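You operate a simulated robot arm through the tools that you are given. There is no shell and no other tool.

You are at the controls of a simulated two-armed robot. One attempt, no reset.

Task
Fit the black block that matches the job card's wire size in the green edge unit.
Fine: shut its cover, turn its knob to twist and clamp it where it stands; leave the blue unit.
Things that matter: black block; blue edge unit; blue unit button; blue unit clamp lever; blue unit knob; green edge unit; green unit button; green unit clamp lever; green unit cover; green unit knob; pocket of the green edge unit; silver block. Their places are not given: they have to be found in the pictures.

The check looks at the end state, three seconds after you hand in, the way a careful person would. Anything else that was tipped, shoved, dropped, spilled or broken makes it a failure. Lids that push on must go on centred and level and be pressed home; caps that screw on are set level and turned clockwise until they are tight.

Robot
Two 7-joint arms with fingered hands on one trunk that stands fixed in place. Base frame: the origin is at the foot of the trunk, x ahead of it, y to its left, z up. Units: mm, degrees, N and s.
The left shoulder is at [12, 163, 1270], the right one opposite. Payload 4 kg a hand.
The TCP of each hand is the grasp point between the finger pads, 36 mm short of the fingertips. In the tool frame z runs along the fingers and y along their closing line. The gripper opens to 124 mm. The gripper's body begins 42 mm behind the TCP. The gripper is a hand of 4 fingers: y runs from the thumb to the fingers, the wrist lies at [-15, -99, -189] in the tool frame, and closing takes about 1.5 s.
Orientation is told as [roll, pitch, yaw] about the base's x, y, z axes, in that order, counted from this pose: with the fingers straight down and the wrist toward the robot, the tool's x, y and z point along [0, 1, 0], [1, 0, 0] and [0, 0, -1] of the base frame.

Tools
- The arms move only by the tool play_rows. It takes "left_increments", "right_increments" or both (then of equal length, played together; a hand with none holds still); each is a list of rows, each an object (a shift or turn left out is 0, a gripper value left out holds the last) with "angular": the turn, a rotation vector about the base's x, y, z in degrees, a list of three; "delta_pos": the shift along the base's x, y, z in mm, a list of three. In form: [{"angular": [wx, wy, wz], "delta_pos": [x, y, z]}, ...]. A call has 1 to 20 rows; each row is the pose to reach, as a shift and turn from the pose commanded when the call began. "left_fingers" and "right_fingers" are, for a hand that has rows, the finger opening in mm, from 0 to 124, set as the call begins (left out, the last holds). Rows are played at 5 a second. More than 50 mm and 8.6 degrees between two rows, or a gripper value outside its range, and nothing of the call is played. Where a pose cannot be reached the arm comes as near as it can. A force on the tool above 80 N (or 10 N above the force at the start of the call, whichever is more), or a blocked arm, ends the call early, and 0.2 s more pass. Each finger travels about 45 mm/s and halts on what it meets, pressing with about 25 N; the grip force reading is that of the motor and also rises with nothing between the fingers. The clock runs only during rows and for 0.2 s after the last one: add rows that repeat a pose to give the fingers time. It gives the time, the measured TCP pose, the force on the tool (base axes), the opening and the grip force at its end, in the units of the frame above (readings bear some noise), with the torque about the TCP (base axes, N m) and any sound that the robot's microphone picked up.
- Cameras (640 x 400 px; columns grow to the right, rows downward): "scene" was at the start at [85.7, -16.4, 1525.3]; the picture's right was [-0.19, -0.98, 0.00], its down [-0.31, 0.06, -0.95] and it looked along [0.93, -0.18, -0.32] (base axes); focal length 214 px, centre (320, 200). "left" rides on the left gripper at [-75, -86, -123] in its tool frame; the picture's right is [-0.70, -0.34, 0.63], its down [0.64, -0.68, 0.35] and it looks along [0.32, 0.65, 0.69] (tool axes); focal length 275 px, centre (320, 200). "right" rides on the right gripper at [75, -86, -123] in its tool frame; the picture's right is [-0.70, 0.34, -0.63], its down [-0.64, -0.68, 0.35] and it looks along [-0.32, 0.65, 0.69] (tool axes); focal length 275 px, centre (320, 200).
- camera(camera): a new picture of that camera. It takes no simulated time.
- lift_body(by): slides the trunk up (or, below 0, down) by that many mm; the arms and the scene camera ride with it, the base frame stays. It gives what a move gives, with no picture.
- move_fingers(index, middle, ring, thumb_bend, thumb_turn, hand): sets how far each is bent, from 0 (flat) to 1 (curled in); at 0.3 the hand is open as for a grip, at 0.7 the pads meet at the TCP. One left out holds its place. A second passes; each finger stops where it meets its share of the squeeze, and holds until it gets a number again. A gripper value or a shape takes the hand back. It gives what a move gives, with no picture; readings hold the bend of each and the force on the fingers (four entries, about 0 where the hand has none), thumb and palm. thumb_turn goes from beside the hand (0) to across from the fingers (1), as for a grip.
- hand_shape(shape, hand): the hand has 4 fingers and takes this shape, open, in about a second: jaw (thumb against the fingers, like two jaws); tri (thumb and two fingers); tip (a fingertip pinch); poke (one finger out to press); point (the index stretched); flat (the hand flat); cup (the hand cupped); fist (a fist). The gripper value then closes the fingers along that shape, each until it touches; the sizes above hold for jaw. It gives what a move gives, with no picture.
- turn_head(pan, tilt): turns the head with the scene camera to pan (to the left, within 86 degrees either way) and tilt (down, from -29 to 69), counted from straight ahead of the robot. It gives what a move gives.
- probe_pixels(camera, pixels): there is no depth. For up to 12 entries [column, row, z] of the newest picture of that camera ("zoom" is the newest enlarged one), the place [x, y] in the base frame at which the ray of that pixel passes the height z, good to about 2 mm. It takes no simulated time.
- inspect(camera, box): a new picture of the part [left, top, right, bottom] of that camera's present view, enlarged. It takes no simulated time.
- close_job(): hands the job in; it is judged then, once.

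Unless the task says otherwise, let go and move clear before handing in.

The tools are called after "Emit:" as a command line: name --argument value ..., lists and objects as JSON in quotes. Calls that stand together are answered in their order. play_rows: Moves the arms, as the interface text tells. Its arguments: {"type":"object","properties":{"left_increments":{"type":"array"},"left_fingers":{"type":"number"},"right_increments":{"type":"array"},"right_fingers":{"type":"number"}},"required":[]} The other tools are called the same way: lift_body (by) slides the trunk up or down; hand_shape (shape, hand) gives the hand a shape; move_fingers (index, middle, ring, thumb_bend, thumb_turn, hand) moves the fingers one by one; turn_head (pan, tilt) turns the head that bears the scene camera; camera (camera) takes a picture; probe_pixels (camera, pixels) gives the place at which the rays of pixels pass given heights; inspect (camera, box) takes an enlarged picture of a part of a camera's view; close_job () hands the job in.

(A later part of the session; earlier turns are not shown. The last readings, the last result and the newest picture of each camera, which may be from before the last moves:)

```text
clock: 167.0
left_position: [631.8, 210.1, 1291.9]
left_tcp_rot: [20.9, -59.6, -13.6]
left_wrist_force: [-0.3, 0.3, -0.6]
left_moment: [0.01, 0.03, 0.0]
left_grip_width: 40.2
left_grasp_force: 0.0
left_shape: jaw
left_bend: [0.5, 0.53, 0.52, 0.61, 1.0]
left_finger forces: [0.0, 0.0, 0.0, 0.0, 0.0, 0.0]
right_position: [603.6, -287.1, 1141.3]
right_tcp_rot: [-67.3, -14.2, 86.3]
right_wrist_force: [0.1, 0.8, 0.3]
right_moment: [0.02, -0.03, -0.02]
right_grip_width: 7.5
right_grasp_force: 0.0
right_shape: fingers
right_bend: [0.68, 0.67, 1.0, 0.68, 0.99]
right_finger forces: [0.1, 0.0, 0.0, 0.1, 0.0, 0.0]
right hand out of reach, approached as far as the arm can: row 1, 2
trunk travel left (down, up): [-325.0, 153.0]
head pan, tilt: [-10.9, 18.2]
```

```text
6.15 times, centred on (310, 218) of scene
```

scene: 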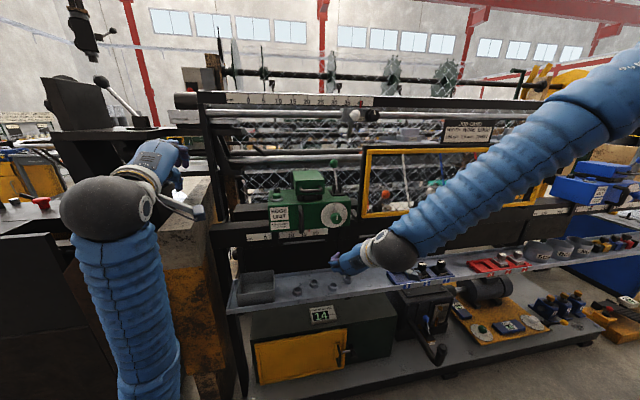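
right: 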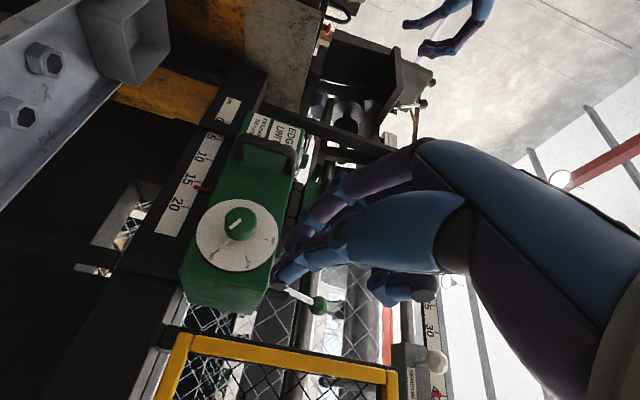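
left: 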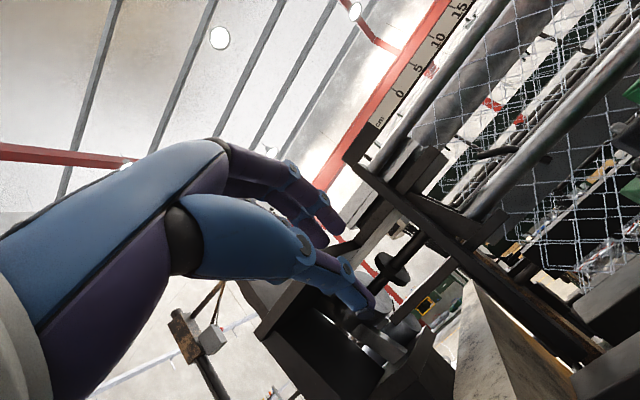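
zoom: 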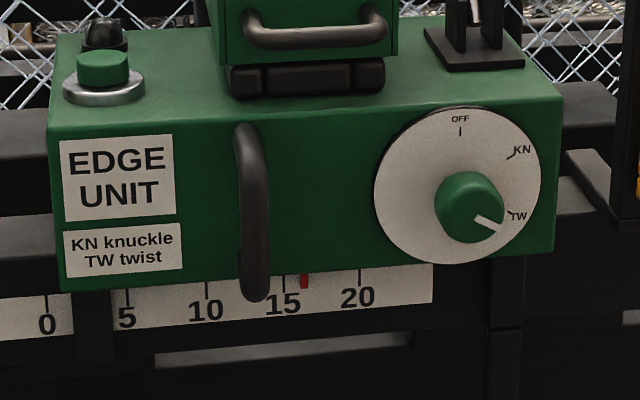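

The handle's upright bar is at y≈-74, x≈762, and the pointer reads 16.35. I'll bring the closed fingers around to the right side of that handle, first to a point in front of it.

Emit:
play_rows --right_increments '[{"delta_pos": [15, 35, -5]}, {"delta_pos": [30, 70, -10]}, {"delta_pos": [45, 105, -15]}, {"delta_pos": [60, 140, -22]}, {"delta_pos": [75, 165, -30]}, {"delta_pos": [80, 170, -35]}, {"delta_pos": [80, 170, -35]}]'

Emit:
camera --camera "right"

Emit:
inspect --camera "scene" --box '[265, 170, 385, 270]'

```text
clock: 168.6
left_position: [633.6, 209.1, 1291.6]
left_tcp_rot: [20.9, -59.8, -13.7]
left_wrist_force: [0.1, -0.9, -0.1]
left_moment: [0.0, -0.01, 0.02]
left_grip_width: 40.4
left_grasp_force: 0.1
left_shape: jaw
left_bend: [0.5, 0.53, 0.52, 0.61, 1.0]
left_finger forces: [0.0, 0.0, 0.0, 0.0, 0.1, 0.0]
right_position: [683.5, -126.8, 1140.9]
right_tcp_rot: [-65.8, -13.2, 86.0]
right_wrist_force: [-0.2, -0.1, 0.0]
right_moment: [0.01, 0.01, -0.01]
right_grip_width: 7.3
right_grasp_force: 0.0
right_shape: fingers
right_bend: [0.68, 0.67, 1.0, 0.68, 0.99]
right_finger forces: [0.1, 0.0, 0.0, 0.0, 0.0, 0.2]
right hand out of reach, approached as far as the arm can: row 3, 4, 5, 6, 7
trunk travel left (down, up): [-325.0, 153.0]
head pan, tilt: [-10.9, 18.2]
```

```text
taken
```

right: 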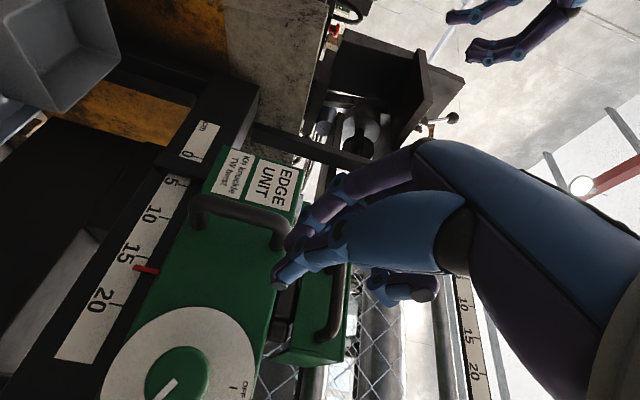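

```text
4.00 times, centred on (325, 220) of scene
```

zoom: 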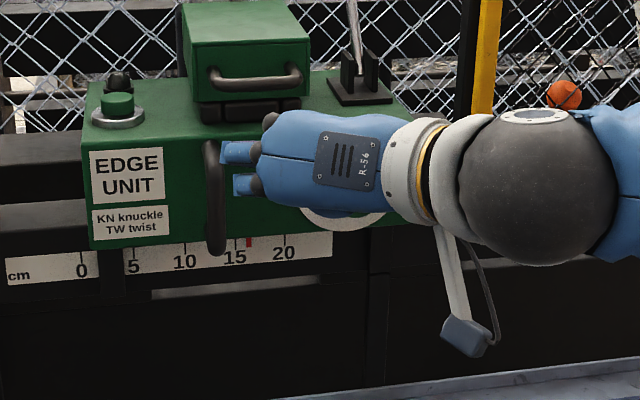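

The hand is in front and right of the handle but can't go lower in this roll. I'll roll back about 25° and come down to z≈1105.

Emit:
play_rows --right_increments '[{"delta_pos": [0, 0, -5], "angular": [-8, 0, 0]}, {"delta_pos": [0, 0, -12], "angular": [-16, 0, 0]}, {"delta_pos": [0, 0, -22], "angular": [-25, 0, 0]}, {"delta_pos": [8, 0, -32], "angular": [-25, 0, 0]}, {"delta_pos": [16, 0, -38], "angular": [-25, 0, 0]}, {"delta_pos": [16, 0, -38], "angular": [-25, 0, 0]}]'

Emit:
camera --camera "right"

Emit:
inspect --camera "scene" --box '[265, 170, 385, 270]'

```text
refused: row 3 steps farther than a row can; nothing moved
```

```text
taken
```

right: 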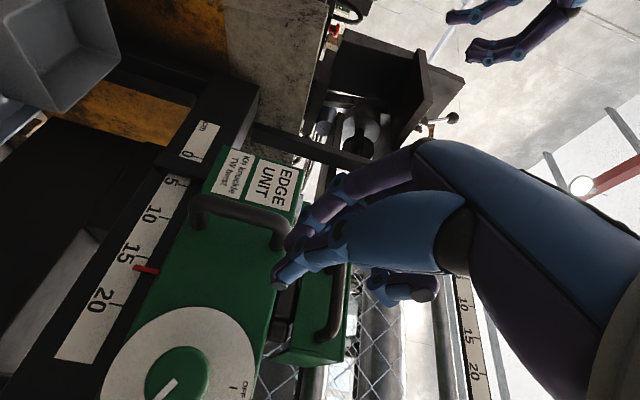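

```text
4.00 times, centred on (325, 220) of scene
```

zoom: 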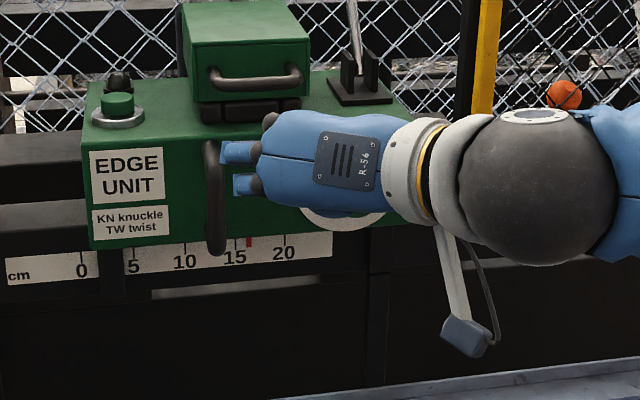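

That row step was slightly too large and nothing moved. I'll repeat it with smaller turns.

Emit:
play_rows --right_increments '[{"delta_pos": [0, 0, -5], "angular": [-8, 0, 0]}, {"delta_pos": [0, 0, -12], "angular": [-16, 0, 0]}, {"delta_pos": [0, 0, -22], "angular": [-24, 0, 0]}, {"delta_pos": [8, 0, -32], "angular": [-24, 0, 0]}, {"delta_pos": [16, 0, -38], "angular": [-24, 0, 0]}, {"delta_pos": [16, 0, -38], "angular": [-24, 0, 0]}]'

Emit:
camera --camera "right"

Emit:
inspect --camera "scene" --box '[265, 170, 385, 270]'

```text
clock: 170.0
left_position: [631.7, 209.5, 1290.9]
left_tcp_rot: [21.0, -59.7, -13.8]
left_wrist_force: [0.5, 0.3, 0.5]
left_moment: [0.01, 0.02, 0.0]
left_grip_width: 40.3
left_grasp_force: 0.0
left_shape: jaw
left_bend: [0.5, 0.53, 0.52, 0.61, 1.0]
left_finger forces: [0.0, 0.0, 0.0, 0.0, 0.1, 0.1]
right_position: [697.5, -124.7, 1104.3]
right_tcp_rot: [-68.9, 9.6, 86.4]
right_wrist_force: [-0.6, -0.1, 0.5]
right_moment: [-0.02, 0.0, 0.01]
right_grip_width: 7.1
right_grasp_force: 0.1
right_shape: fingers
right_bend: [0.68, 0.67, 1.0, 0.68, 0.99]
right_finger forces: [0.1, 0.0, 0.1, 0.0, 0.0, 0.0]
trunk travel left (down, up): [-325.0, 153.0]
head pan, tilt: [-10.9, 18.2]
```

```text
taken
```

right: 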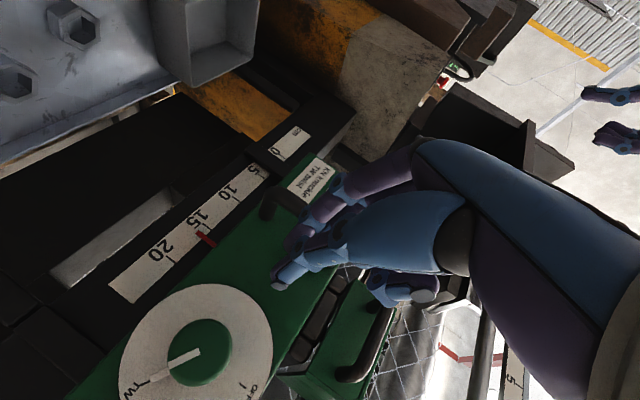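

```text
4.00 times, centred on (325, 220) of scene
```

zoom: 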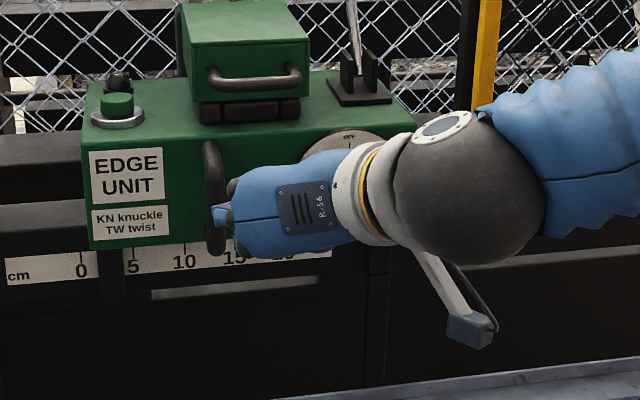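

The hand is now low enough at (697,-125,1104). I'll move forward so the fingers lie beside the handle bar, then push left in small steps.

Emit:
play_rows --right_increments '[{"delta_pos": [18, 0, 0]}, {"delta_pos": [36, 0, 0]}, {"delta_pos": [52, 0, 0]}, {"delta_pos": [52, 8, 0]}, {"delta_pos": [52, 15, 0]}, {"delta_pos": [52, 15, 0]}]'

Emit:
inspect --camera "right" --box '[180, 120, 380, 320]'

Emit:
inspect --camera "scene" --box '[275, 190, 345, 260]'

```text
clock: 171.4
left_position: [632.5, 209.1, 1291.7]
left_tcp_rot: [20.9, -59.7, -13.8]
left_wrist_force: [0.3, 0.6, 0.1]
left_moment: [-0.03, -0.02, 0.03]
left_grip_width: 40.4
left_grasp_force: 0.1
left_shape: jaw
left_bend: [0.5, 0.53, 0.52, 0.61, 1.0]
left_finger forces: [0.0, 0.0, 0.0, 0.0, 0.0, 0.0]
right_position: [751.2, -109.7, 1105.5]
right_tcp_rot: [-68.8, 9.6, 86.3]
right_wrist_force: [-1.6, -3.2, -0.5]
right_moment: [-0.02, -0.01, 0.07]
right_grip_width: 7.4
right_grasp_force: 1.4
right_shape: fingers
right_bend: [0.68, 0.69, 1.0, 0.68, 0.99]
right_finger forces: [0.0, 3.2, 0.0, 0.0, 0.1, 0.1]
trunk travel left (down, up): [-325.0, 153.0]
head pan, tilt: [-10.9, 18.2]
```

```text
2.00 times, centred on (280, 220) of right
```

zoom: 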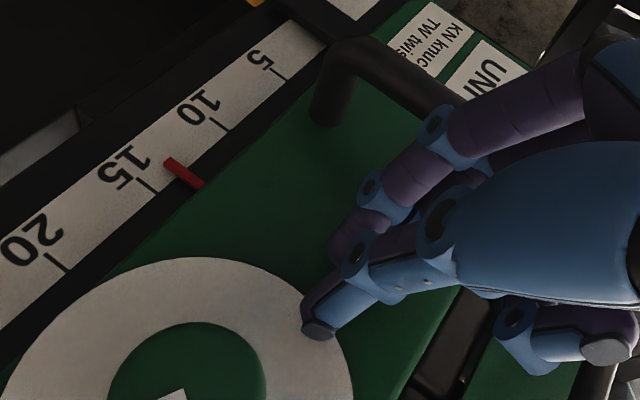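

```text
5.71 times, centred on (310, 225) of scene
```

zoom: 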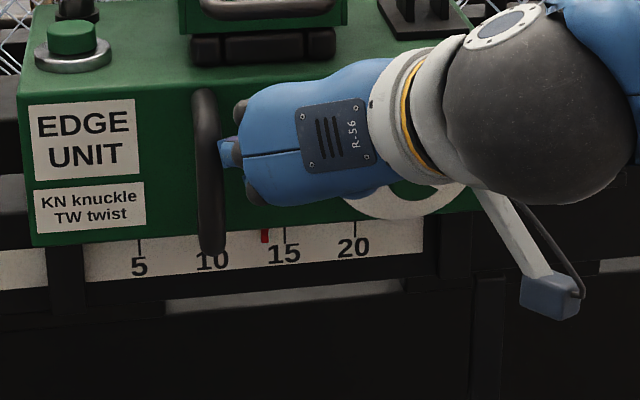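

The push came earlier than I judged (the knuckles met the bar) and the unit is now at about 13.6, a bit too far left. It slides easily (3 N). I'll get an exact reading first, then nudge it back to the right by moving the hand against the knob's left side.

Emit:
inspect --camera "scene" --box '[290, 215, 340, 245]'

Emit:
inspect --camera "right" --box '[180, 160, 280, 300]'

```text
12.80 times, centred on (315, 230) of scene
```

zoom: 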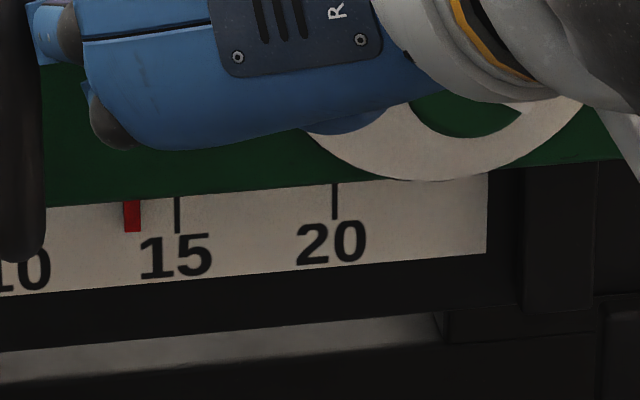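

```text
2.86 times, centred on (230, 230) of right
```

zoom: 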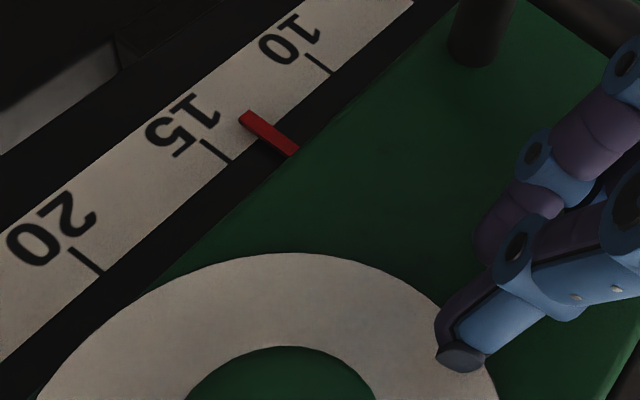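

The pointer reads 13.57 now; the original was 15.0, so the unit must go 14.3 mm to the right. I'll lower the hand to the knob's axis height and approach the knob's left side.

Emit:
play_rows --right_increments '[{"delta_pos": [0, -4, -6]}, {"delta_pos": [0, -8, -12]}, {"delta_pos": [0, -12, -18]}, {"delta_pos": [0, -12, -18]}]'

Emit:
inspect --camera "right" --box '[180, 160, 320, 380]'

Emit:
inspect --camera "scene" --box '[290, 215, 340, 245]'

```text
clock: 172.4
left_position: [631.2, 210.1, 1291.9]
left_tcp_rot: [21.0, -59.7, -13.7]
left_wrist_force: [-0.6, -0.4, 0.5]
left_moment: [0.01, -0.03, 0.04]
left_grip_width: 40.0
left_grasp_force: 0.0
left_shape: jaw
left_bend: [0.5, 0.53, 0.52, 0.61, 1.0]
left_finger forces: [0.1, 0.0, 0.0, 0.0, 0.0, 0.0]
right_position: [750.2, -121.8, 1086.8]
right_tcp_rot: [-68.8, 9.7, 86.4]
right_wrist_force: [0.6, -0.2, 0.5]
right_moment: [0.0, -0.01, 0.04]
right_grip_width: 7.2
right_grasp_force: 0.1
right_shape: fingers
right_bend: [0.68, 0.68, 1.0, 0.68, 0.99]
right_finger forces: [0.0, 0.0, 0.0, 0.0, 0.1, 0.0]
trunk travel left (down, up): [-325.0, 153.0]
head pan, tilt: [-10.9, 18.2]
```

```text
1.82 times, centred on (250, 270) of right
```

zoom: 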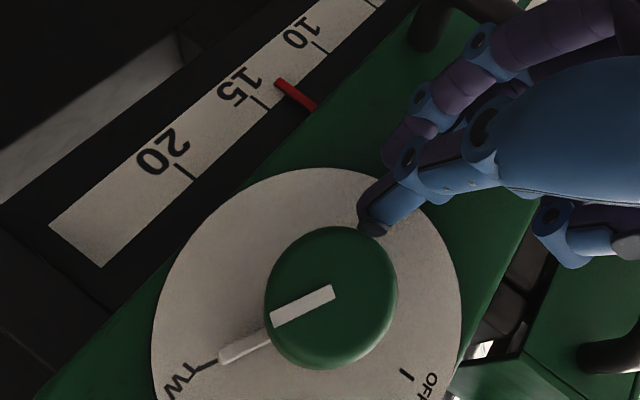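

```text
12.80 times, centred on (315, 230) of scene
```

zoom: 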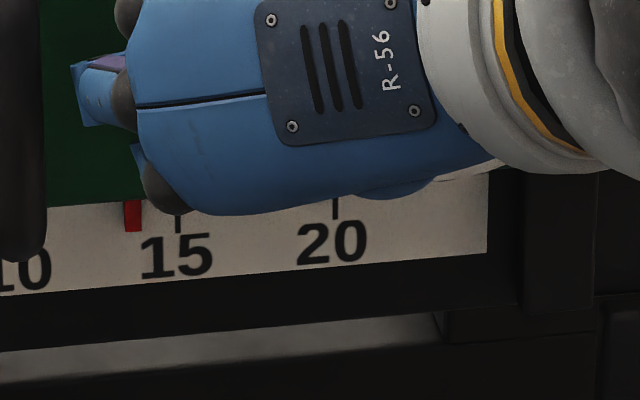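

The thumb tip is just left of the knob (right zoom (375,215)) and the pointer still sits on TW. I'll move right in small steps, feeling for contact.

Emit:
play_rows --right_increments '[{"delta_pos": [0, -3, 0]}, {"delta_pos": [0, -6, 0]}, {"delta_pos": [0, -9, 0]}, {"delta_pos": [0, -9, 0]}]'

Emit:
inspect --camera "scene" --box '[290, 215, 340, 245]'

Emit:
inspect --camera "right" --box '[180, 160, 320, 380]'

```text
clock: 173.4
left_position: [631.9, 210.1, 1292.6]
left_tcp_rot: [20.9, -59.7, -13.7]
left_wrist_force: [-0.2, -0.1, 0.2]
left_moment: [-0.02, -0.01, -0.02]
left_grip_width: 40.4
left_grasp_force: 0.0
left_shape: jaw
left_bend: [0.5, 0.53, 0.52, 0.61, 1.0]
left_finger forces: [0.1, 0.1, 0.1, 0.0, 0.0, 0.1]
right_position: [749.8, -130.4, 1086.4]
right_tcp_rot: [-68.8, 9.7, 86.4]
right_wrist_force: [-0.6, 1.3, -0.2]
right_moment: [0.03, 0.0, 0.08]
right_grip_width: 5.5
right_grasp_force: 0.7
right_shape: fingers
right_bend: [0.68, 0.68, 1.0, 0.68, 0.99]
right_finger forces: [0.1, 0.1, 0.0, 0.1, 1.5, 0.0]
trunk travel left (down, up): [-325.0, 153.0]
head pan, tilt: [-10.9, 18.2]
```

```text
12.80 times, centred on (315, 230) of scene
```

zoom: 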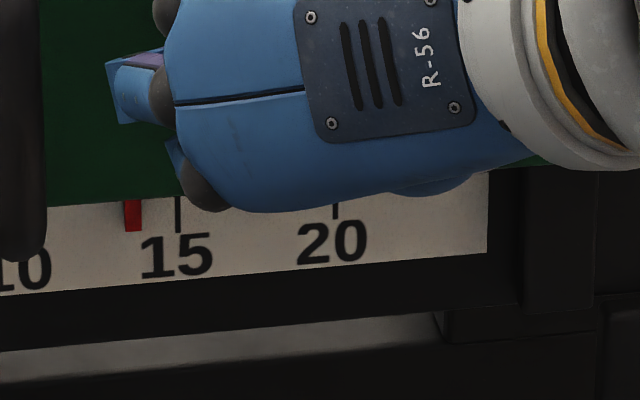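

```text
1.82 times, centred on (250, 270) of right
```

zoom: 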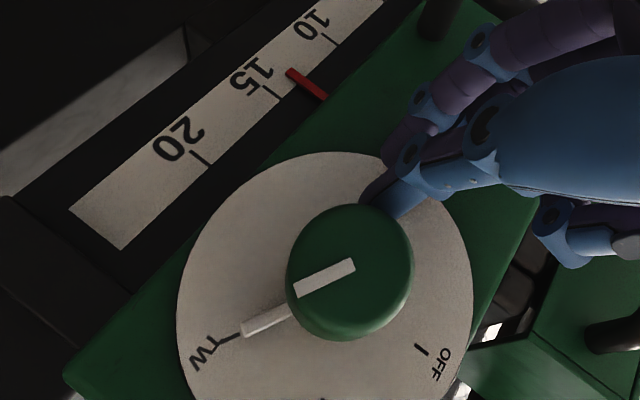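

The thumb has just touched the knob (1.5 N) and the unit hasn't moved yet. I'll push 6 mm at a time.

Emit:
play_rows --right_increments '[{"delta_pos": [0, -2, 0]}, {"delta_pos": [0, -4, 0]}, {"delta_pos": [0, -6, 0]}, {"delta_pos": [0, -6, 0]}]'

Emit:
inspect --camera "scene" --box '[290, 215, 340, 245]'

Emit:
inspect --camera "right" --box '[180, 160, 320, 380]'

```text
clock: 174.4
left_position: [632.9, 210.5, 1291.0]
left_tcp_rot: [20.9, -59.7, -13.7]
left_wrist_force: [-0.2, 0.1, -0.3]
left_moment: [-0.02, -0.01, 0.0]
left_grip_width: 40.1
left_grasp_force: 0.1
left_shape: jaw
left_bend: [0.5, 0.53, 0.52, 0.61, 1.0]
left_finger forces: [0.0, 0.0, 0.0, 0.0, 0.0, 0.1]
right_position: [750.0, -135.7, 1086.8]
right_tcp_rot: [-68.8, 9.7, 86.3]
right_wrist_force: [-1.7, 5.7, 0.4]
right_moment: [0.07, -0.02, 0.11]
right_grip_width: 0.0
right_grasp_force: 2.4
right_shape: fingers
right_bend: [0.68, 0.68, 1.0, 0.73, 0.99]
right_finger forces: [0.0, 0.1, 0.1, 0.0, 5.5, 0.0]
trunk travel left (down, up): [-325.0, 153.0]
head pan, tilt: [-10.9, 18.2]
```

```text
12.80 times, centred on (315, 230) of scene
```

zoom: 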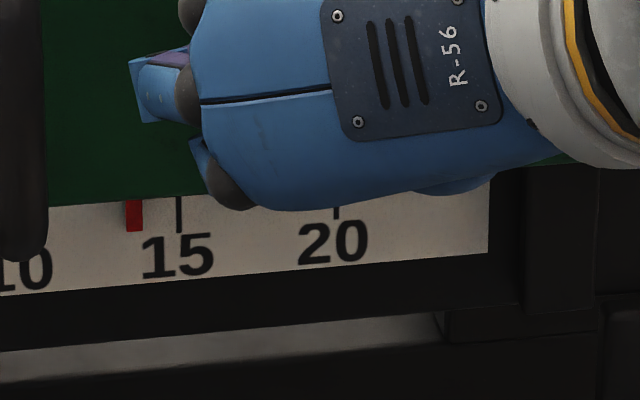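

```text
1.82 times, centred on (250, 270) of right
```

zoom: 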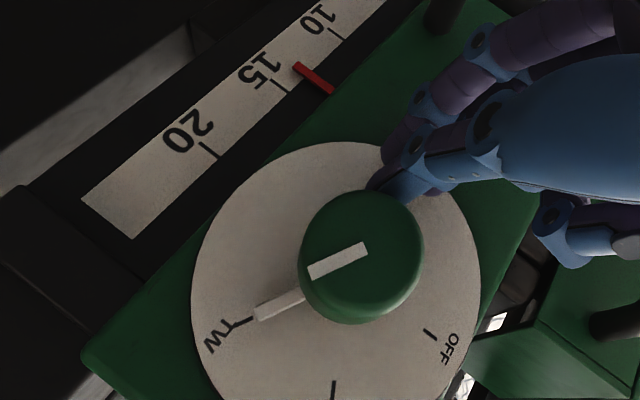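

The thumb is flexing against the knob (5.5 N) but the unit holds. I'll continue in smaller steps to avoid overshooting.

Emit:
play_rows --right_increments '[{"delta_pos": [0, -1.5, 0]}, {"delta_pos": [0, -3, 0]}, {"delta_pos": [0, -4.5, 0]}, {"delta_pos": [0, -6, 0]}, {"delta_pos": [0, -6, 0]}]'

Emit:
inspect --camera "scene" --box '[290, 215, 340, 245]'

Emit:
inspect --camera "right" --box '[180, 160, 320, 380]'

```text
clock: 175.6
left_position: [632.3, 210.9, 1291.2]
left_tcp_rot: [20.9, -59.7, -13.6]
left_wrist_force: [0.5, -0.7, 0.2]
left_moment: [-0.02, 0.01, 0.0]
left_grip_width: 40.1
left_grasp_force: 0.1
left_shape: jaw
left_bend: [0.5, 0.53, 0.52, 0.61, 1.0]
left_finger forces: [0.0, 0.0, 0.0, 0.0, 0.1, 0.0]
right_position: [749.0, -142.3, 1086.2]
right_tcp_rot: [-68.8, 9.8, 86.3]
right_wrist_force: [-1.5, 5.4, -0.3]
right_moment: [0.06, 0.02, 0.1]
right_grip_width: 0.0
right_grasp_force: 2.8
right_shape: fingers
right_bend: [0.68, 0.68, 1.0, 0.73, 0.99]
right_finger forces: [0.0, 0.0, 0.0, 0.0, 5.4, 0.0]
trunk travel left (down, up): [-325.0, 153.0]
head pan, tilt: [-10.9, 18.2]
```

```text
12.80 times, centred on (315, 230) of scene
```

zoom: 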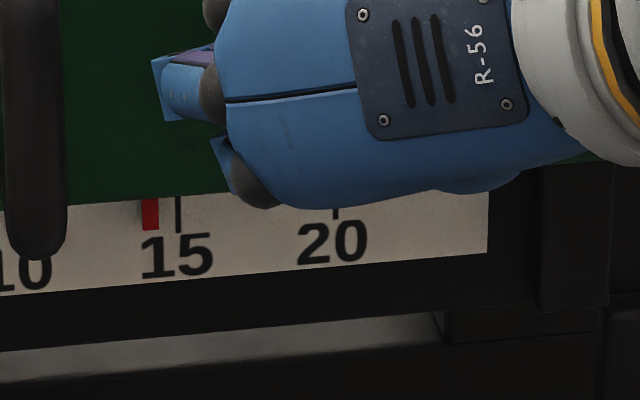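

```text
1.82 times, centred on (250, 270) of right
```

zoom: 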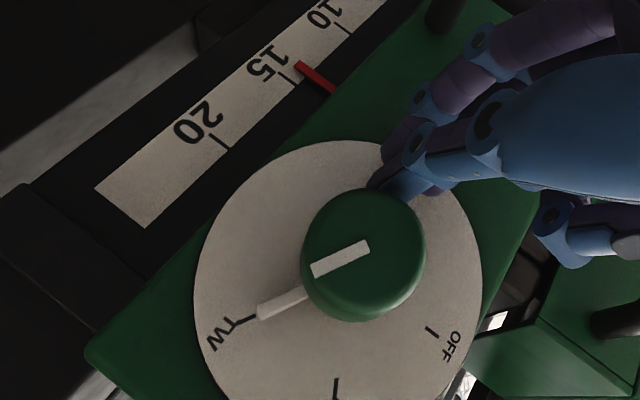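

It now slides with the hand: the pointer reads 14.11. I'll push another 8.5 mm and check.

Emit:
play_rows --right_increments '[{"delta_pos": [0, -2, 0]}, {"delta_pos": [0, -4, 0]}, {"delta_pos": [0, -6, 0]}, {"delta_pos": [0, -8, 0]}, {"delta_pos": [0, -8, 0]}]'

Emit:
inspect --camera "scene" --box '[290, 215, 340, 245]'

```text
clock: 176.8
left_position: [633.2, 210.9, 1291.1]
left_tcp_rot: [20.9, -59.7, -13.7]
left_wrist_force: [0.5, 0.3, 0.6]
left_moment: [0.0, -0.02, -0.01]
left_grip_width: 40.5
left_grasp_force: 0.1
left_shape: jaw
left_bend: [0.5, 0.53, 0.52, 0.61, 1.0]
left_finger forces: [0.0, 0.0, 0.0, 0.0, 0.0, 0.1]
right_position: [750.1, -149.7, 1085.8]
right_tcp_rot: [-68.8, 9.7, 86.2]
right_wrist_force: [-1.5, 5.3, -0.2]
right_moment: [0.06, 0.05, 0.13]
right_grip_width: 0.3
right_grasp_force: 2.9
right_shape: fingers
right_bend: [0.68, 0.68, 1.0, 0.73, 0.99]
right_finger forces: [0.0, 0.0, 0.0, 0.0, 5.5, 0.0]
trunk travel left (down, up): [-325.0, 153.0]
head pan, tilt: [-10.9, 18.2]
```

```text
12.80 times, centred on (315, 230) of scene
```

zoom: 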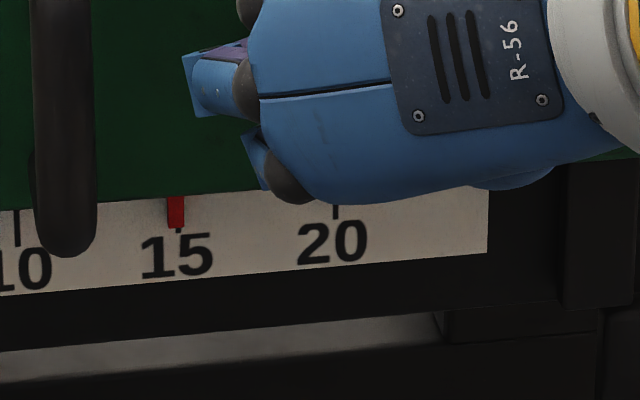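

The pointer is at 14.94 now, practically on the 15 tick (zoom x 176 versus 178). One more 0.7 mm nudge, then I'll release away from the knob and check.

Emit:
play_rows --right_increments '[{"delta_pos": [0, -0.7, 0]}, {"delta_pos": [0, -0.7, 0]}]'

Emit:
play_rows --right_increments '[{"delta_pos": [0, 6, 0]}, {"delta_pos": [-5, 16, 0]}, {"delta_pos": [-40, 18, 0]}, {"delta_pos": [-80, 10, 5]}, {"delta_pos": [-120, -10, 10]}, {"delta_pos": [-140, -45, 20]}, {"delta_pos": [-140, -80, 40]}, {"delta_pos": [-140, -80, 40]}]'

Emit:
inspect --camera "scene" --box '[290, 195, 350, 245]'

Emit:
camera --camera "right"

```text
clock: 177.4
left_position: [632.5, 209.1, 1292.1]
left_tcp_rot: [20.9, -59.7, -13.7]
left_wrist_force: [0.7, -0.6, -0.1]
left_moment: [0.02, 0.01, -0.02]
left_grip_width: 40.2
left_grasp_force: 0.1
left_shape: jaw
left_bend: [0.5, 0.53, 0.52, 0.61, 1.0]
left_finger forces: [0.1, 0.1, 0.0, 0.0, 0.0, 0.1]
right_position: [751.0, -151.3, 1086.1]
right_tcp_rot: [-68.7, 9.8, 86.4]
right_wrist_force: [-1.5, 6.3, 0.5]
right_moment: [0.09, 0.04, 0.13]
right_grip_width: 0.0
right_grasp_force: 3.5
right_shape: fingers
right_bend: [0.68, 0.68, 1.0, 0.73, 0.99]
right_finger forces: [0.0, 0.0, 0.1, 0.0, 6.0, 0.0]
trunk travel left (down, up): [-325.0, 153.0]
head pan, tilt: [-10.9, 18.2]
```

```text
clock: 179.2
left_position: [632.9, 208.8, 1292.2]
left_tcp_rot: [21.0, -59.7, -13.8]
left_wrist_force: [0.2, 0.7, 0.0]
left_moment: [0.03, -0.01, 0.01]
left_grip_width: 40.3
left_grasp_force: 0.1
left_shape: jaw
left_bend: [0.5, 0.53, 0.52, 0.61, 1.0]
left_finger forces: [0.1, 0.0, 0.0, 0.0, 0.0, 0.0]
right_position: [609.9, -232.1, 1126.0]
right_tcp_rot: [-68.6, 9.6, 86.3]
right_wrist_force: [0.1, 0.0, 0.2]
right_moment: [-0.04, 0.01, -0.03]
right_grip_width: 6.7
right_grasp_force: 0.1
right_shape: fingers
right_bend: [0.68, 0.68, 1.0, 0.68, 0.99]
right_finger forces: [0.0, 0.1, 0.1, 0.1, 0.0, 0.0]
trunk travel left (down, up): [-325.0, 153.0]
head pan, tilt: [-10.9, 18.2]
```

```text
8.00 times, centred on (320, 220) of scene
```

zoom: 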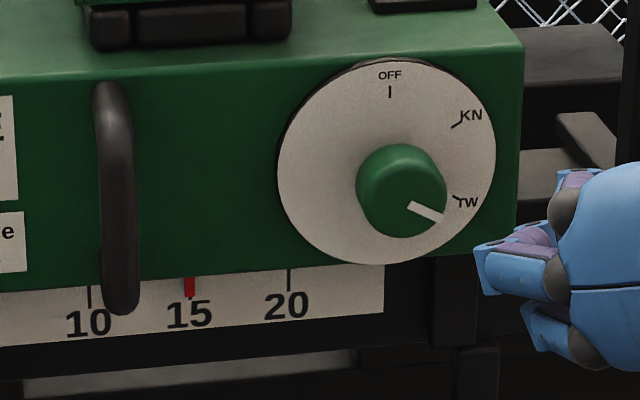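

```text
taken
```

right: 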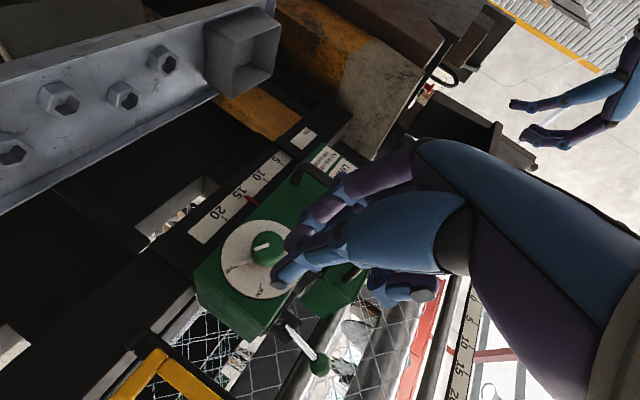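

The unit is back at 15.0 (zoom pointer 190, label 189) and the knob is on TW. Last is the clamp lever. I'll look at the green lever, and at the blue unit's lever to see what the clamped position looks like.

Emit:
inspect --camera "scene" --box '[290, 140, 370, 210]'

Emit:
inspect --camera "scene" --box '[530, 120, 640, 230]'

Emit:
inspect --camera "right" --box '[260, 300, 360, 380]'

```text
5.71 times, centred on (330, 175) of scene
```

zoom: 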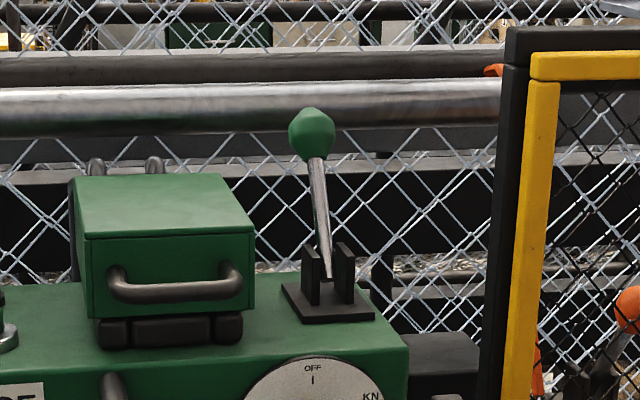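

```text
3.64 times, centred on (585, 175) of scene
```

zoom: 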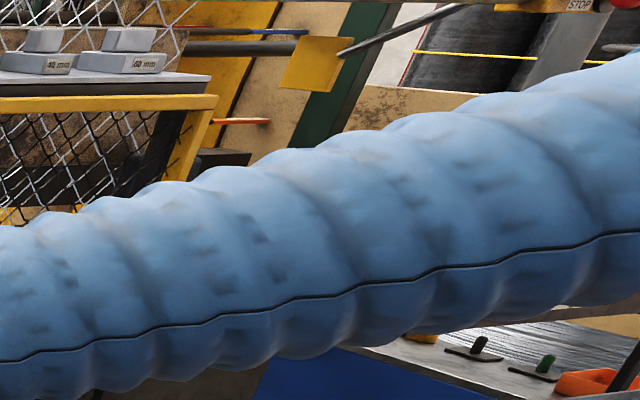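

```text
5.00 times, centred on (310, 340) of right
```

zoom: 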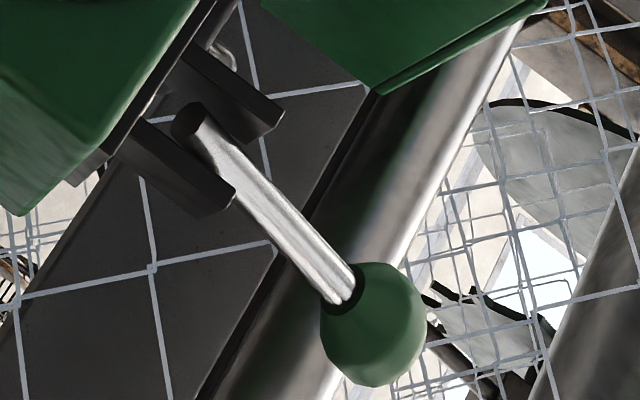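

I'll probe the ball and the lever's foot from both cameras to fix their positions.

Emit:
probe_pixels --camera "scene" --pixels '[[328.6, 163.3, 1220], [328.6, 163.3, 1240], [328.6, 163.3, 1260], [331.2, 188.7, 1150], [331.2, 188.7, 1165], [331.2, 188.7, 1180]]'

Emit:
probe_pixels --camera "right" --pixels '[[320.4, 364.6, 1220], [320.4, 364.6, 1240], [320.4, 364.6, 1260], [284, 325, 1150], [284, 325, 1165], [284, 325, 1180]]'

```text
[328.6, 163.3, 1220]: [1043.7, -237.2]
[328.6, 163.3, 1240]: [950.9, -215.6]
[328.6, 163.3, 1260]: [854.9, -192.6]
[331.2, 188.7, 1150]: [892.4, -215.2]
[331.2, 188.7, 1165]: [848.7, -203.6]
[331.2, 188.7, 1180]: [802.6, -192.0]
```

```text
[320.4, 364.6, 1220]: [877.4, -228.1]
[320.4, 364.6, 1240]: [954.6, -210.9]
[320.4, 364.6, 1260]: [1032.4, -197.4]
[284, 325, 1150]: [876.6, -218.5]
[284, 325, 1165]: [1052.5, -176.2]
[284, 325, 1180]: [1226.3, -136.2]
```

The ball is at about (952,-213,1240) and the lever's foot at (889,-216,1151), so it leans back about 35°; the blue unit's lever leans toward the robot. I'll raise the trunk 50 mm, restore the jaw and attitude I used on the flange, and come at the ball from the front to pinch it sideways.

Emit:
lift_body --by 50

Emit:
play_rows --right_increments '[{"delta_pos": [5, 0, 30], "angular": [6, 0, 0]}, {"delta_pos": [10, 2, 60], "angular": [12, 0, 0]}, {"delta_pos": [20, 4, 90], "angular": [17, 0, 0]}, {"delta_pos": [35, 6, 115], "angular": [17, 0, 0]}, {"delta_pos": [60, 8, 125], "angular": [17, 0, 0]}, {"delta_pos": [60, 8, 125], "angular": [17, 0, 0]}]' --right_fingers 64

Emit:
camera --camera "right"

Emit:
camera --camera "scene"

```text
clock: 180.1
left_position: [632.6, 208.9, 1341.3]
left_tcp_rot: [21.0, -59.7, -13.8]
left_wrist_force: [-0.1, -0.5, -0.3]
left_moment: [-0.01, -0.01, 0.0]
left_grip_width: 40.2
left_grasp_force: 0.2
left_shape: jaw
left_bend: [0.5, 0.53, 0.52, 0.61, 1.0]
left_finger forces: [0.1, 0.1, 0.0, 0.0, 0.0, 0.1]
right_position: [610.7, -231.8, 1176.3]
right_tcp_rot: [-68.8, 9.7, 86.5]
right_wrist_force: [0.0, 0.8, -0.2]
right_moment: [-0.02, -0.01, 0.01]
right_grip_width: 6.9
right_grasp_force: 0.1
right_shape: fingers
right_bend: [0.68, 0.68, 1.0, 0.68, 0.99]
right_finger forces: [0.1, 0.0, 0.0, 0.1, 0.0, 0.1]
trunk travel left (down, up): [-375.0, 103.0]
head pan, tilt: [-10.9, 18.2]
```

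```text
clock: 181.5
left_position: [631.2, 208.9, 1342.7]
left_tcp_rot: [20.9, -59.8, -13.8]
left_wrist_force: [-0.2, 1.0, -0.2]
left_moment: [-0.03, 0.0, -0.01]
left_grip_width: 40.2
left_grasp_force: 0.1
left_shape: jaw
left_bend: [0.5, 0.53, 0.52, 0.61, 1.0]
left_finger forces: [0.0, 0.0, 0.1, 0.0, 0.0, 0.1]
right_position: [668.7, -223.7, 1300.9]
right_tcp_rot: [-67.6, -7.3, 86.3]
right_wrist_force: [-0.5, -0.5, -0.1]
right_moment: [0.03, 0.01, 0.03]
right_grip_width: 63.8
right_grasp_force: 0.1
right_shape: jaw
right_bend: [0.41, 0.45, 0.43, 0.55, 1.0]
right_finger forces: [0.1, 0.0, 0.0, 0.0, 0.0, 0.0]
trunk travel left (down, up): [-375.0, 103.0]
head pan, tilt: [-10.9, 18.2]
```

```text
taken
```

right: 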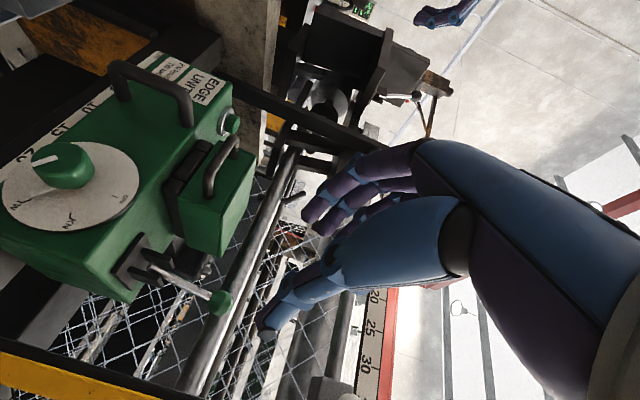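

```text
taken
```

scene: 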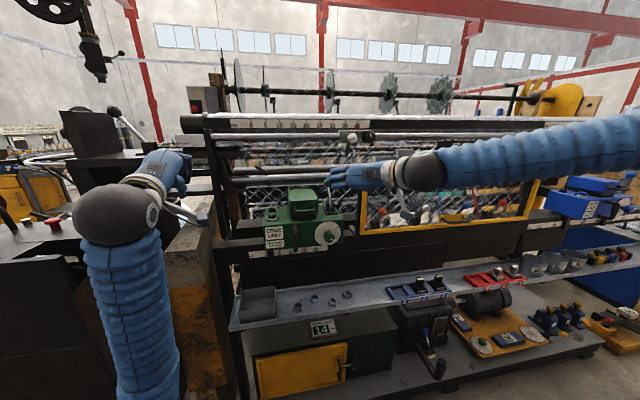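

The hand is at (669,-224,1301) in the right attitude. I'll check the blue unit's lever in this view for reference, then line up in front of the green ball.

Emit:
inspect --camera "scene" --box '[540, 160, 640, 240]'

Emit:
play_rows --right_increments '[{"delta_pos": [40, 2, -5]}, {"delta_pos": [80, 4, -10]}, {"delta_pos": [120, 6, -15]}, {"delta_pos": [160, 8, -20]}, {"delta_pos": [195, 11, -27]}, {"delta_pos": [195, 11, -27]}]'

Emit:
inspect --camera "right" --box '[120, 140, 360, 380]'

Emit:
inspect --camera "scene" --box '[280, 150, 400, 240]'

```text
5.00 times, centred on (590, 200) of scene
```

zoom: 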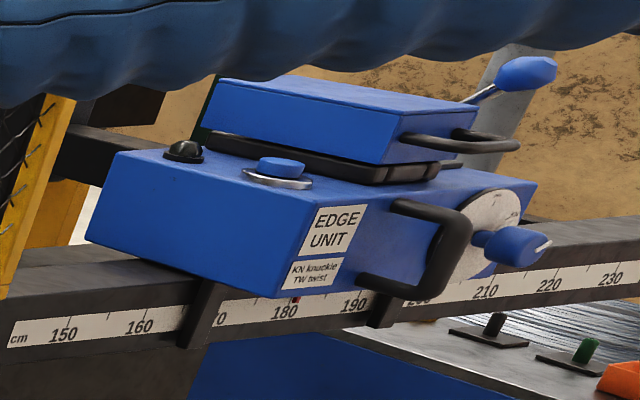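

```text
clock: 182.9
left_position: [630.4, 210.0, 1342.3]
left_tcp_rot: [21.1, -59.8, -13.8]
left_wrist_force: [0.8, -0.3, 0.0]
left_moment: [0.01, -0.01, 0.0]
left_grip_width: 40.2
left_grasp_force: 0.0
left_shape: jaw
left_bend: [0.5, 0.53, 0.52, 0.61, 1.0]
left_finger forces: [0.0, 0.1, 0.1, 0.0, 0.0, 0.0]
right_position: [864.1, -211.4, 1273.7]
right_tcp_rot: [-67.9, -7.3, 86.4]
right_wrist_force: [-0.6, -0.6, 0.1]
right_moment: [-0.01, 0.0, 0.02]
right_grip_width: 63.7
right_grasp_force: 0.1
right_shape: jaw
right_bend: [0.41, 0.45, 0.43, 0.55, 1.0]
right_finger forces: [0.0, 0.0, 0.0, 0.0, 0.1, 0.0]
trunk travel left (down, up): [-375.0, 103.0]
head pan, tilt: [-10.9, 18.2]
```

```text
1.67 times, centred on (240, 260) of right
```

zoom: 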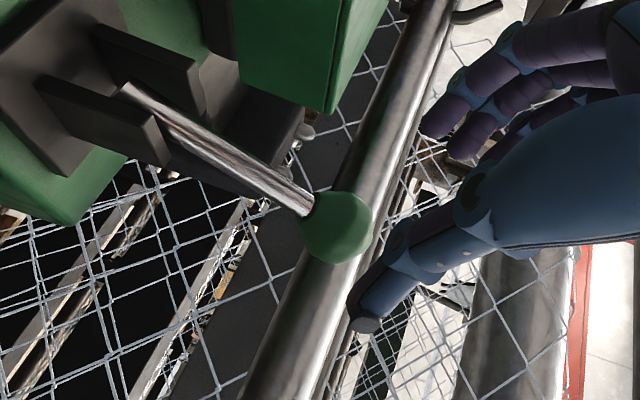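

```text
4.44 times, centred on (340, 195) of scene
```

zoom: 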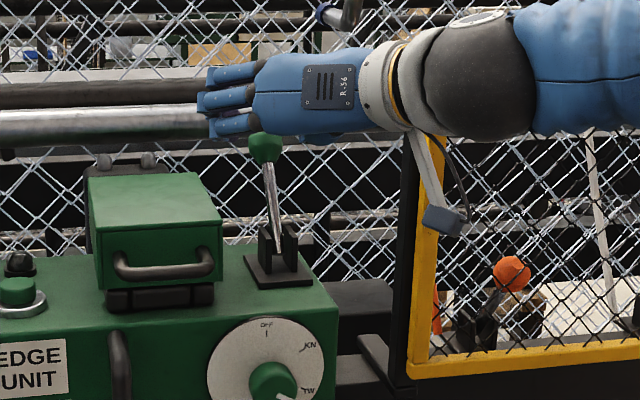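

The blue lever leans toward the robot by about 30°, so that is the clamped side. The ball is on the jaw's centre line within 3 mm; I'll advance 72 mm along the fingers so the ball sits between thumb and fingers.

Emit:
play_rows --right_increments '[{"delta_pos": [18, 0, -8]}, {"delta_pos": [36, 0, -16]}, {"delta_pos": [54, 0, -24]}, {"delta_pos": [67, 0, -29]}, {"delta_pos": [67, 0, -29]}]'

Emit:
inspect --camera "right" --box '[160, 140, 360, 380]'

Emit:
inspect --camera "scene" --box '[280, 150, 400, 240]'

```text
clock: 184.1
left_position: [629.8, 210.6, 1342.9]
left_tcp_rot: [21.0, -59.8, -13.8]
left_wrist_force: [0.0, 0.4, -0.2]
left_moment: [-0.01, 0.01, 0.0]
left_grip_width: 40.2
left_grasp_force: 0.1
left_shape: jaw
left_bend: [0.5, 0.53, 0.52, 0.61, 1.0]
left_finger forces: [0.1, 0.0, 0.0, 0.1, 0.1, 0.0]
right_position: [929.8, -210.3, 1247.0]
right_tcp_rot: [-67.7, -7.3, 86.5]
right_wrist_force: [-2.6, -2.7, 0.2]
right_moment: [-0.03, 0.05, -0.08]
right_grip_width: 65.8
right_grasp_force: 0.1
right_shape: jaw
right_bend: [0.41, 0.45, 0.43, 0.54, 0.99]
right_finger forces: [0.0, 0.1, 0.1, 0.0, 3.6, 0.1]
trunk travel left (down, up): [-375.0, 103.0]
head pan, tilt: [-10.9, 18.2]
```

```text
1.67 times, centred on (260, 260) of right
```

zoom: 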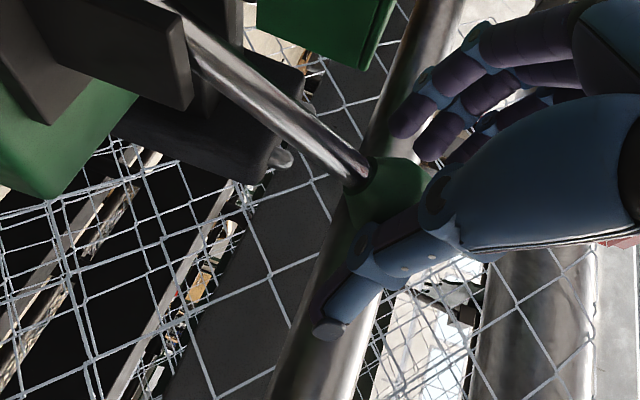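

```text
4.44 times, centred on (340, 195) of scene
```

zoom: 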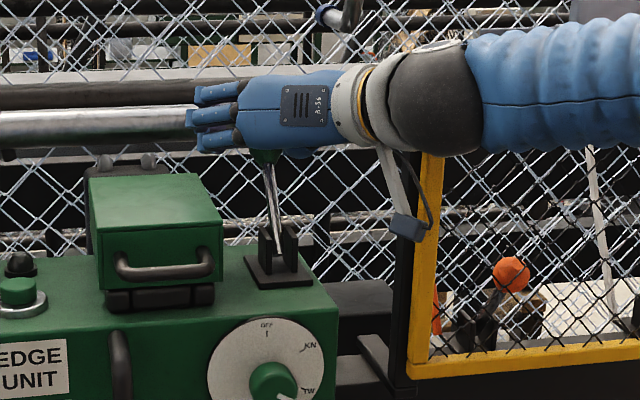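

The thumb is just touching the ball's right side (3.6 N). I'll shift 3 mm to the right to centre it, then close gently and check that the unit's pointer stays on 15.

Emit:
play_rows --right_increments '[{"delta_pos": [0, -2, 0]}, {"delta_pos": [0, -3.5, 0]}, {"delta_pos": [0, -3.5, 0]}]'

Emit:
inspect --camera "scene" --box '[290, 215, 350, 265]'

Emit:
inspect --camera "right" --box '[160, 140, 360, 380]'

```text
clock: 184.9
left_position: [630.3, 212.7, 1342.9]
left_tcp_rot: [20.6, -59.9, -13.6]
left_wrist_force: [-0.4, -0.9, -0.2]
left_moment: [-0.01, 0.02, -0.01]
left_grip_width: 40.0
left_grasp_force: 0.1
left_shape: jaw
left_bend: [0.5, 0.53, 0.52, 0.61, 1.0]
left_finger forces: [0.0, 0.0, 0.0, 0.0, 0.0, 0.0]
right_position: [928.5, -209.7, 1245.4]
right_tcp_rot: [-67.7, -7.0, 86.5]
right_wrist_force: [-3.3, -1.7, 0.7]
right_moment: [-0.05, 0.04, -0.06]
right_grip_width: 66.0
right_grasp_force: 0.1
right_shape: jaw
right_bend: [0.41, 0.45, 0.43, 0.54, 0.99]
right_finger forces: [0.0, 0.0, 0.0, 0.0, 3.2, 0.0]
trunk travel left (down, up): [-375.0, 103.0]
head pan, tilt: [-10.9, 18.2]
```

```text
8.00 times, centred on (320, 240) of scene
```

zoom: 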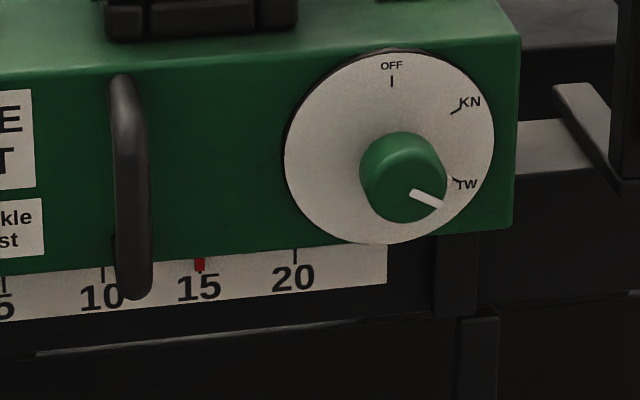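

```text
1.67 times, centred on (260, 260) of right
```

zoom: 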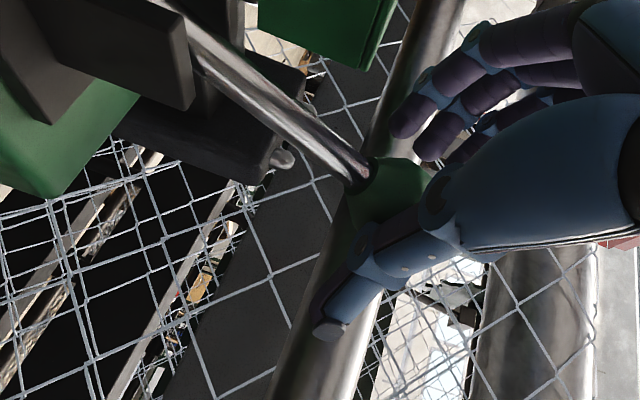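

The pointer still reads 15.0. The hand barely shifted, so I'll move 4 mm further right to take the thumb off the ball.

Emit:
play_rows --right_increments '[{"delta_pos": [0, -2, 0]}, {"delta_pos": [0, -4, 0]}, {"delta_pos": [0, -4, 0]}, {"delta_pos": [0, -4, 0]}]'

Emit:
inspect --camera "right" --box '[180, 160, 340, 320]'

Emit:
inspect --camera "scene" --box '[310, 165, 370, 215]'

```text
clock: 185.9
left_position: [631.6, 216.6, 1341.8]
left_tcp_rot: [20.4, -59.9, -13.3]
left_wrist_force: [0.7, -0.5, 0.1]
left_moment: [0.02, -0.03, 0.01]
left_grip_width: 40.1
left_grasp_force: 0.0
left_shape: jaw
left_bend: [0.5, 0.53, 0.52, 0.61, 1.0]
left_finger forces: [0.0, 0.0, 0.0, 0.1, 0.0, 0.0]
right_position: [929.0, -210.6, 1246.6]
right_tcp_rot: [-67.8, -6.8, 86.7]
right_wrist_force: [-1.9, -2.6, 0.4]
right_moment: [0.02, 0.02, -0.04]
right_grip_width: 65.9
right_grasp_force: 0.1
right_shape: jaw
right_bend: [0.41, 0.45, 0.43, 0.54, 0.99]
right_finger forces: [0.0, 0.1, 0.0, 0.1, 2.7, 0.1]
trunk travel left (down, up): [-375.0, 103.0]
head pan, tilt: [-10.9, 18.2]
```

```text
2.50 times, centred on (260, 240) of right
```

zoom: 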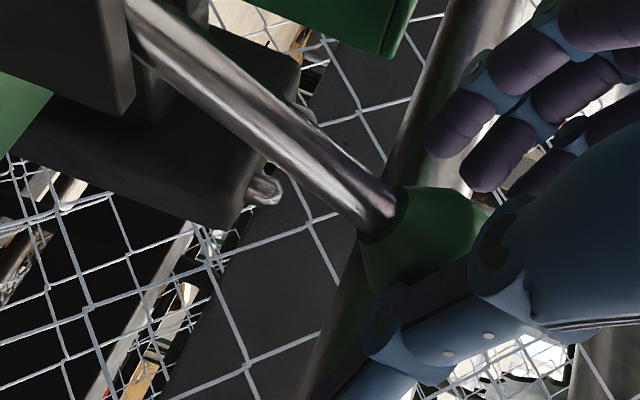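

```text
8.00 times, centred on (340, 190) of scene
```

zoom: 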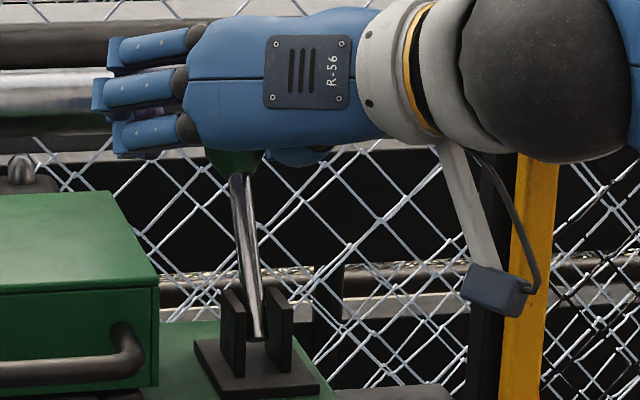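

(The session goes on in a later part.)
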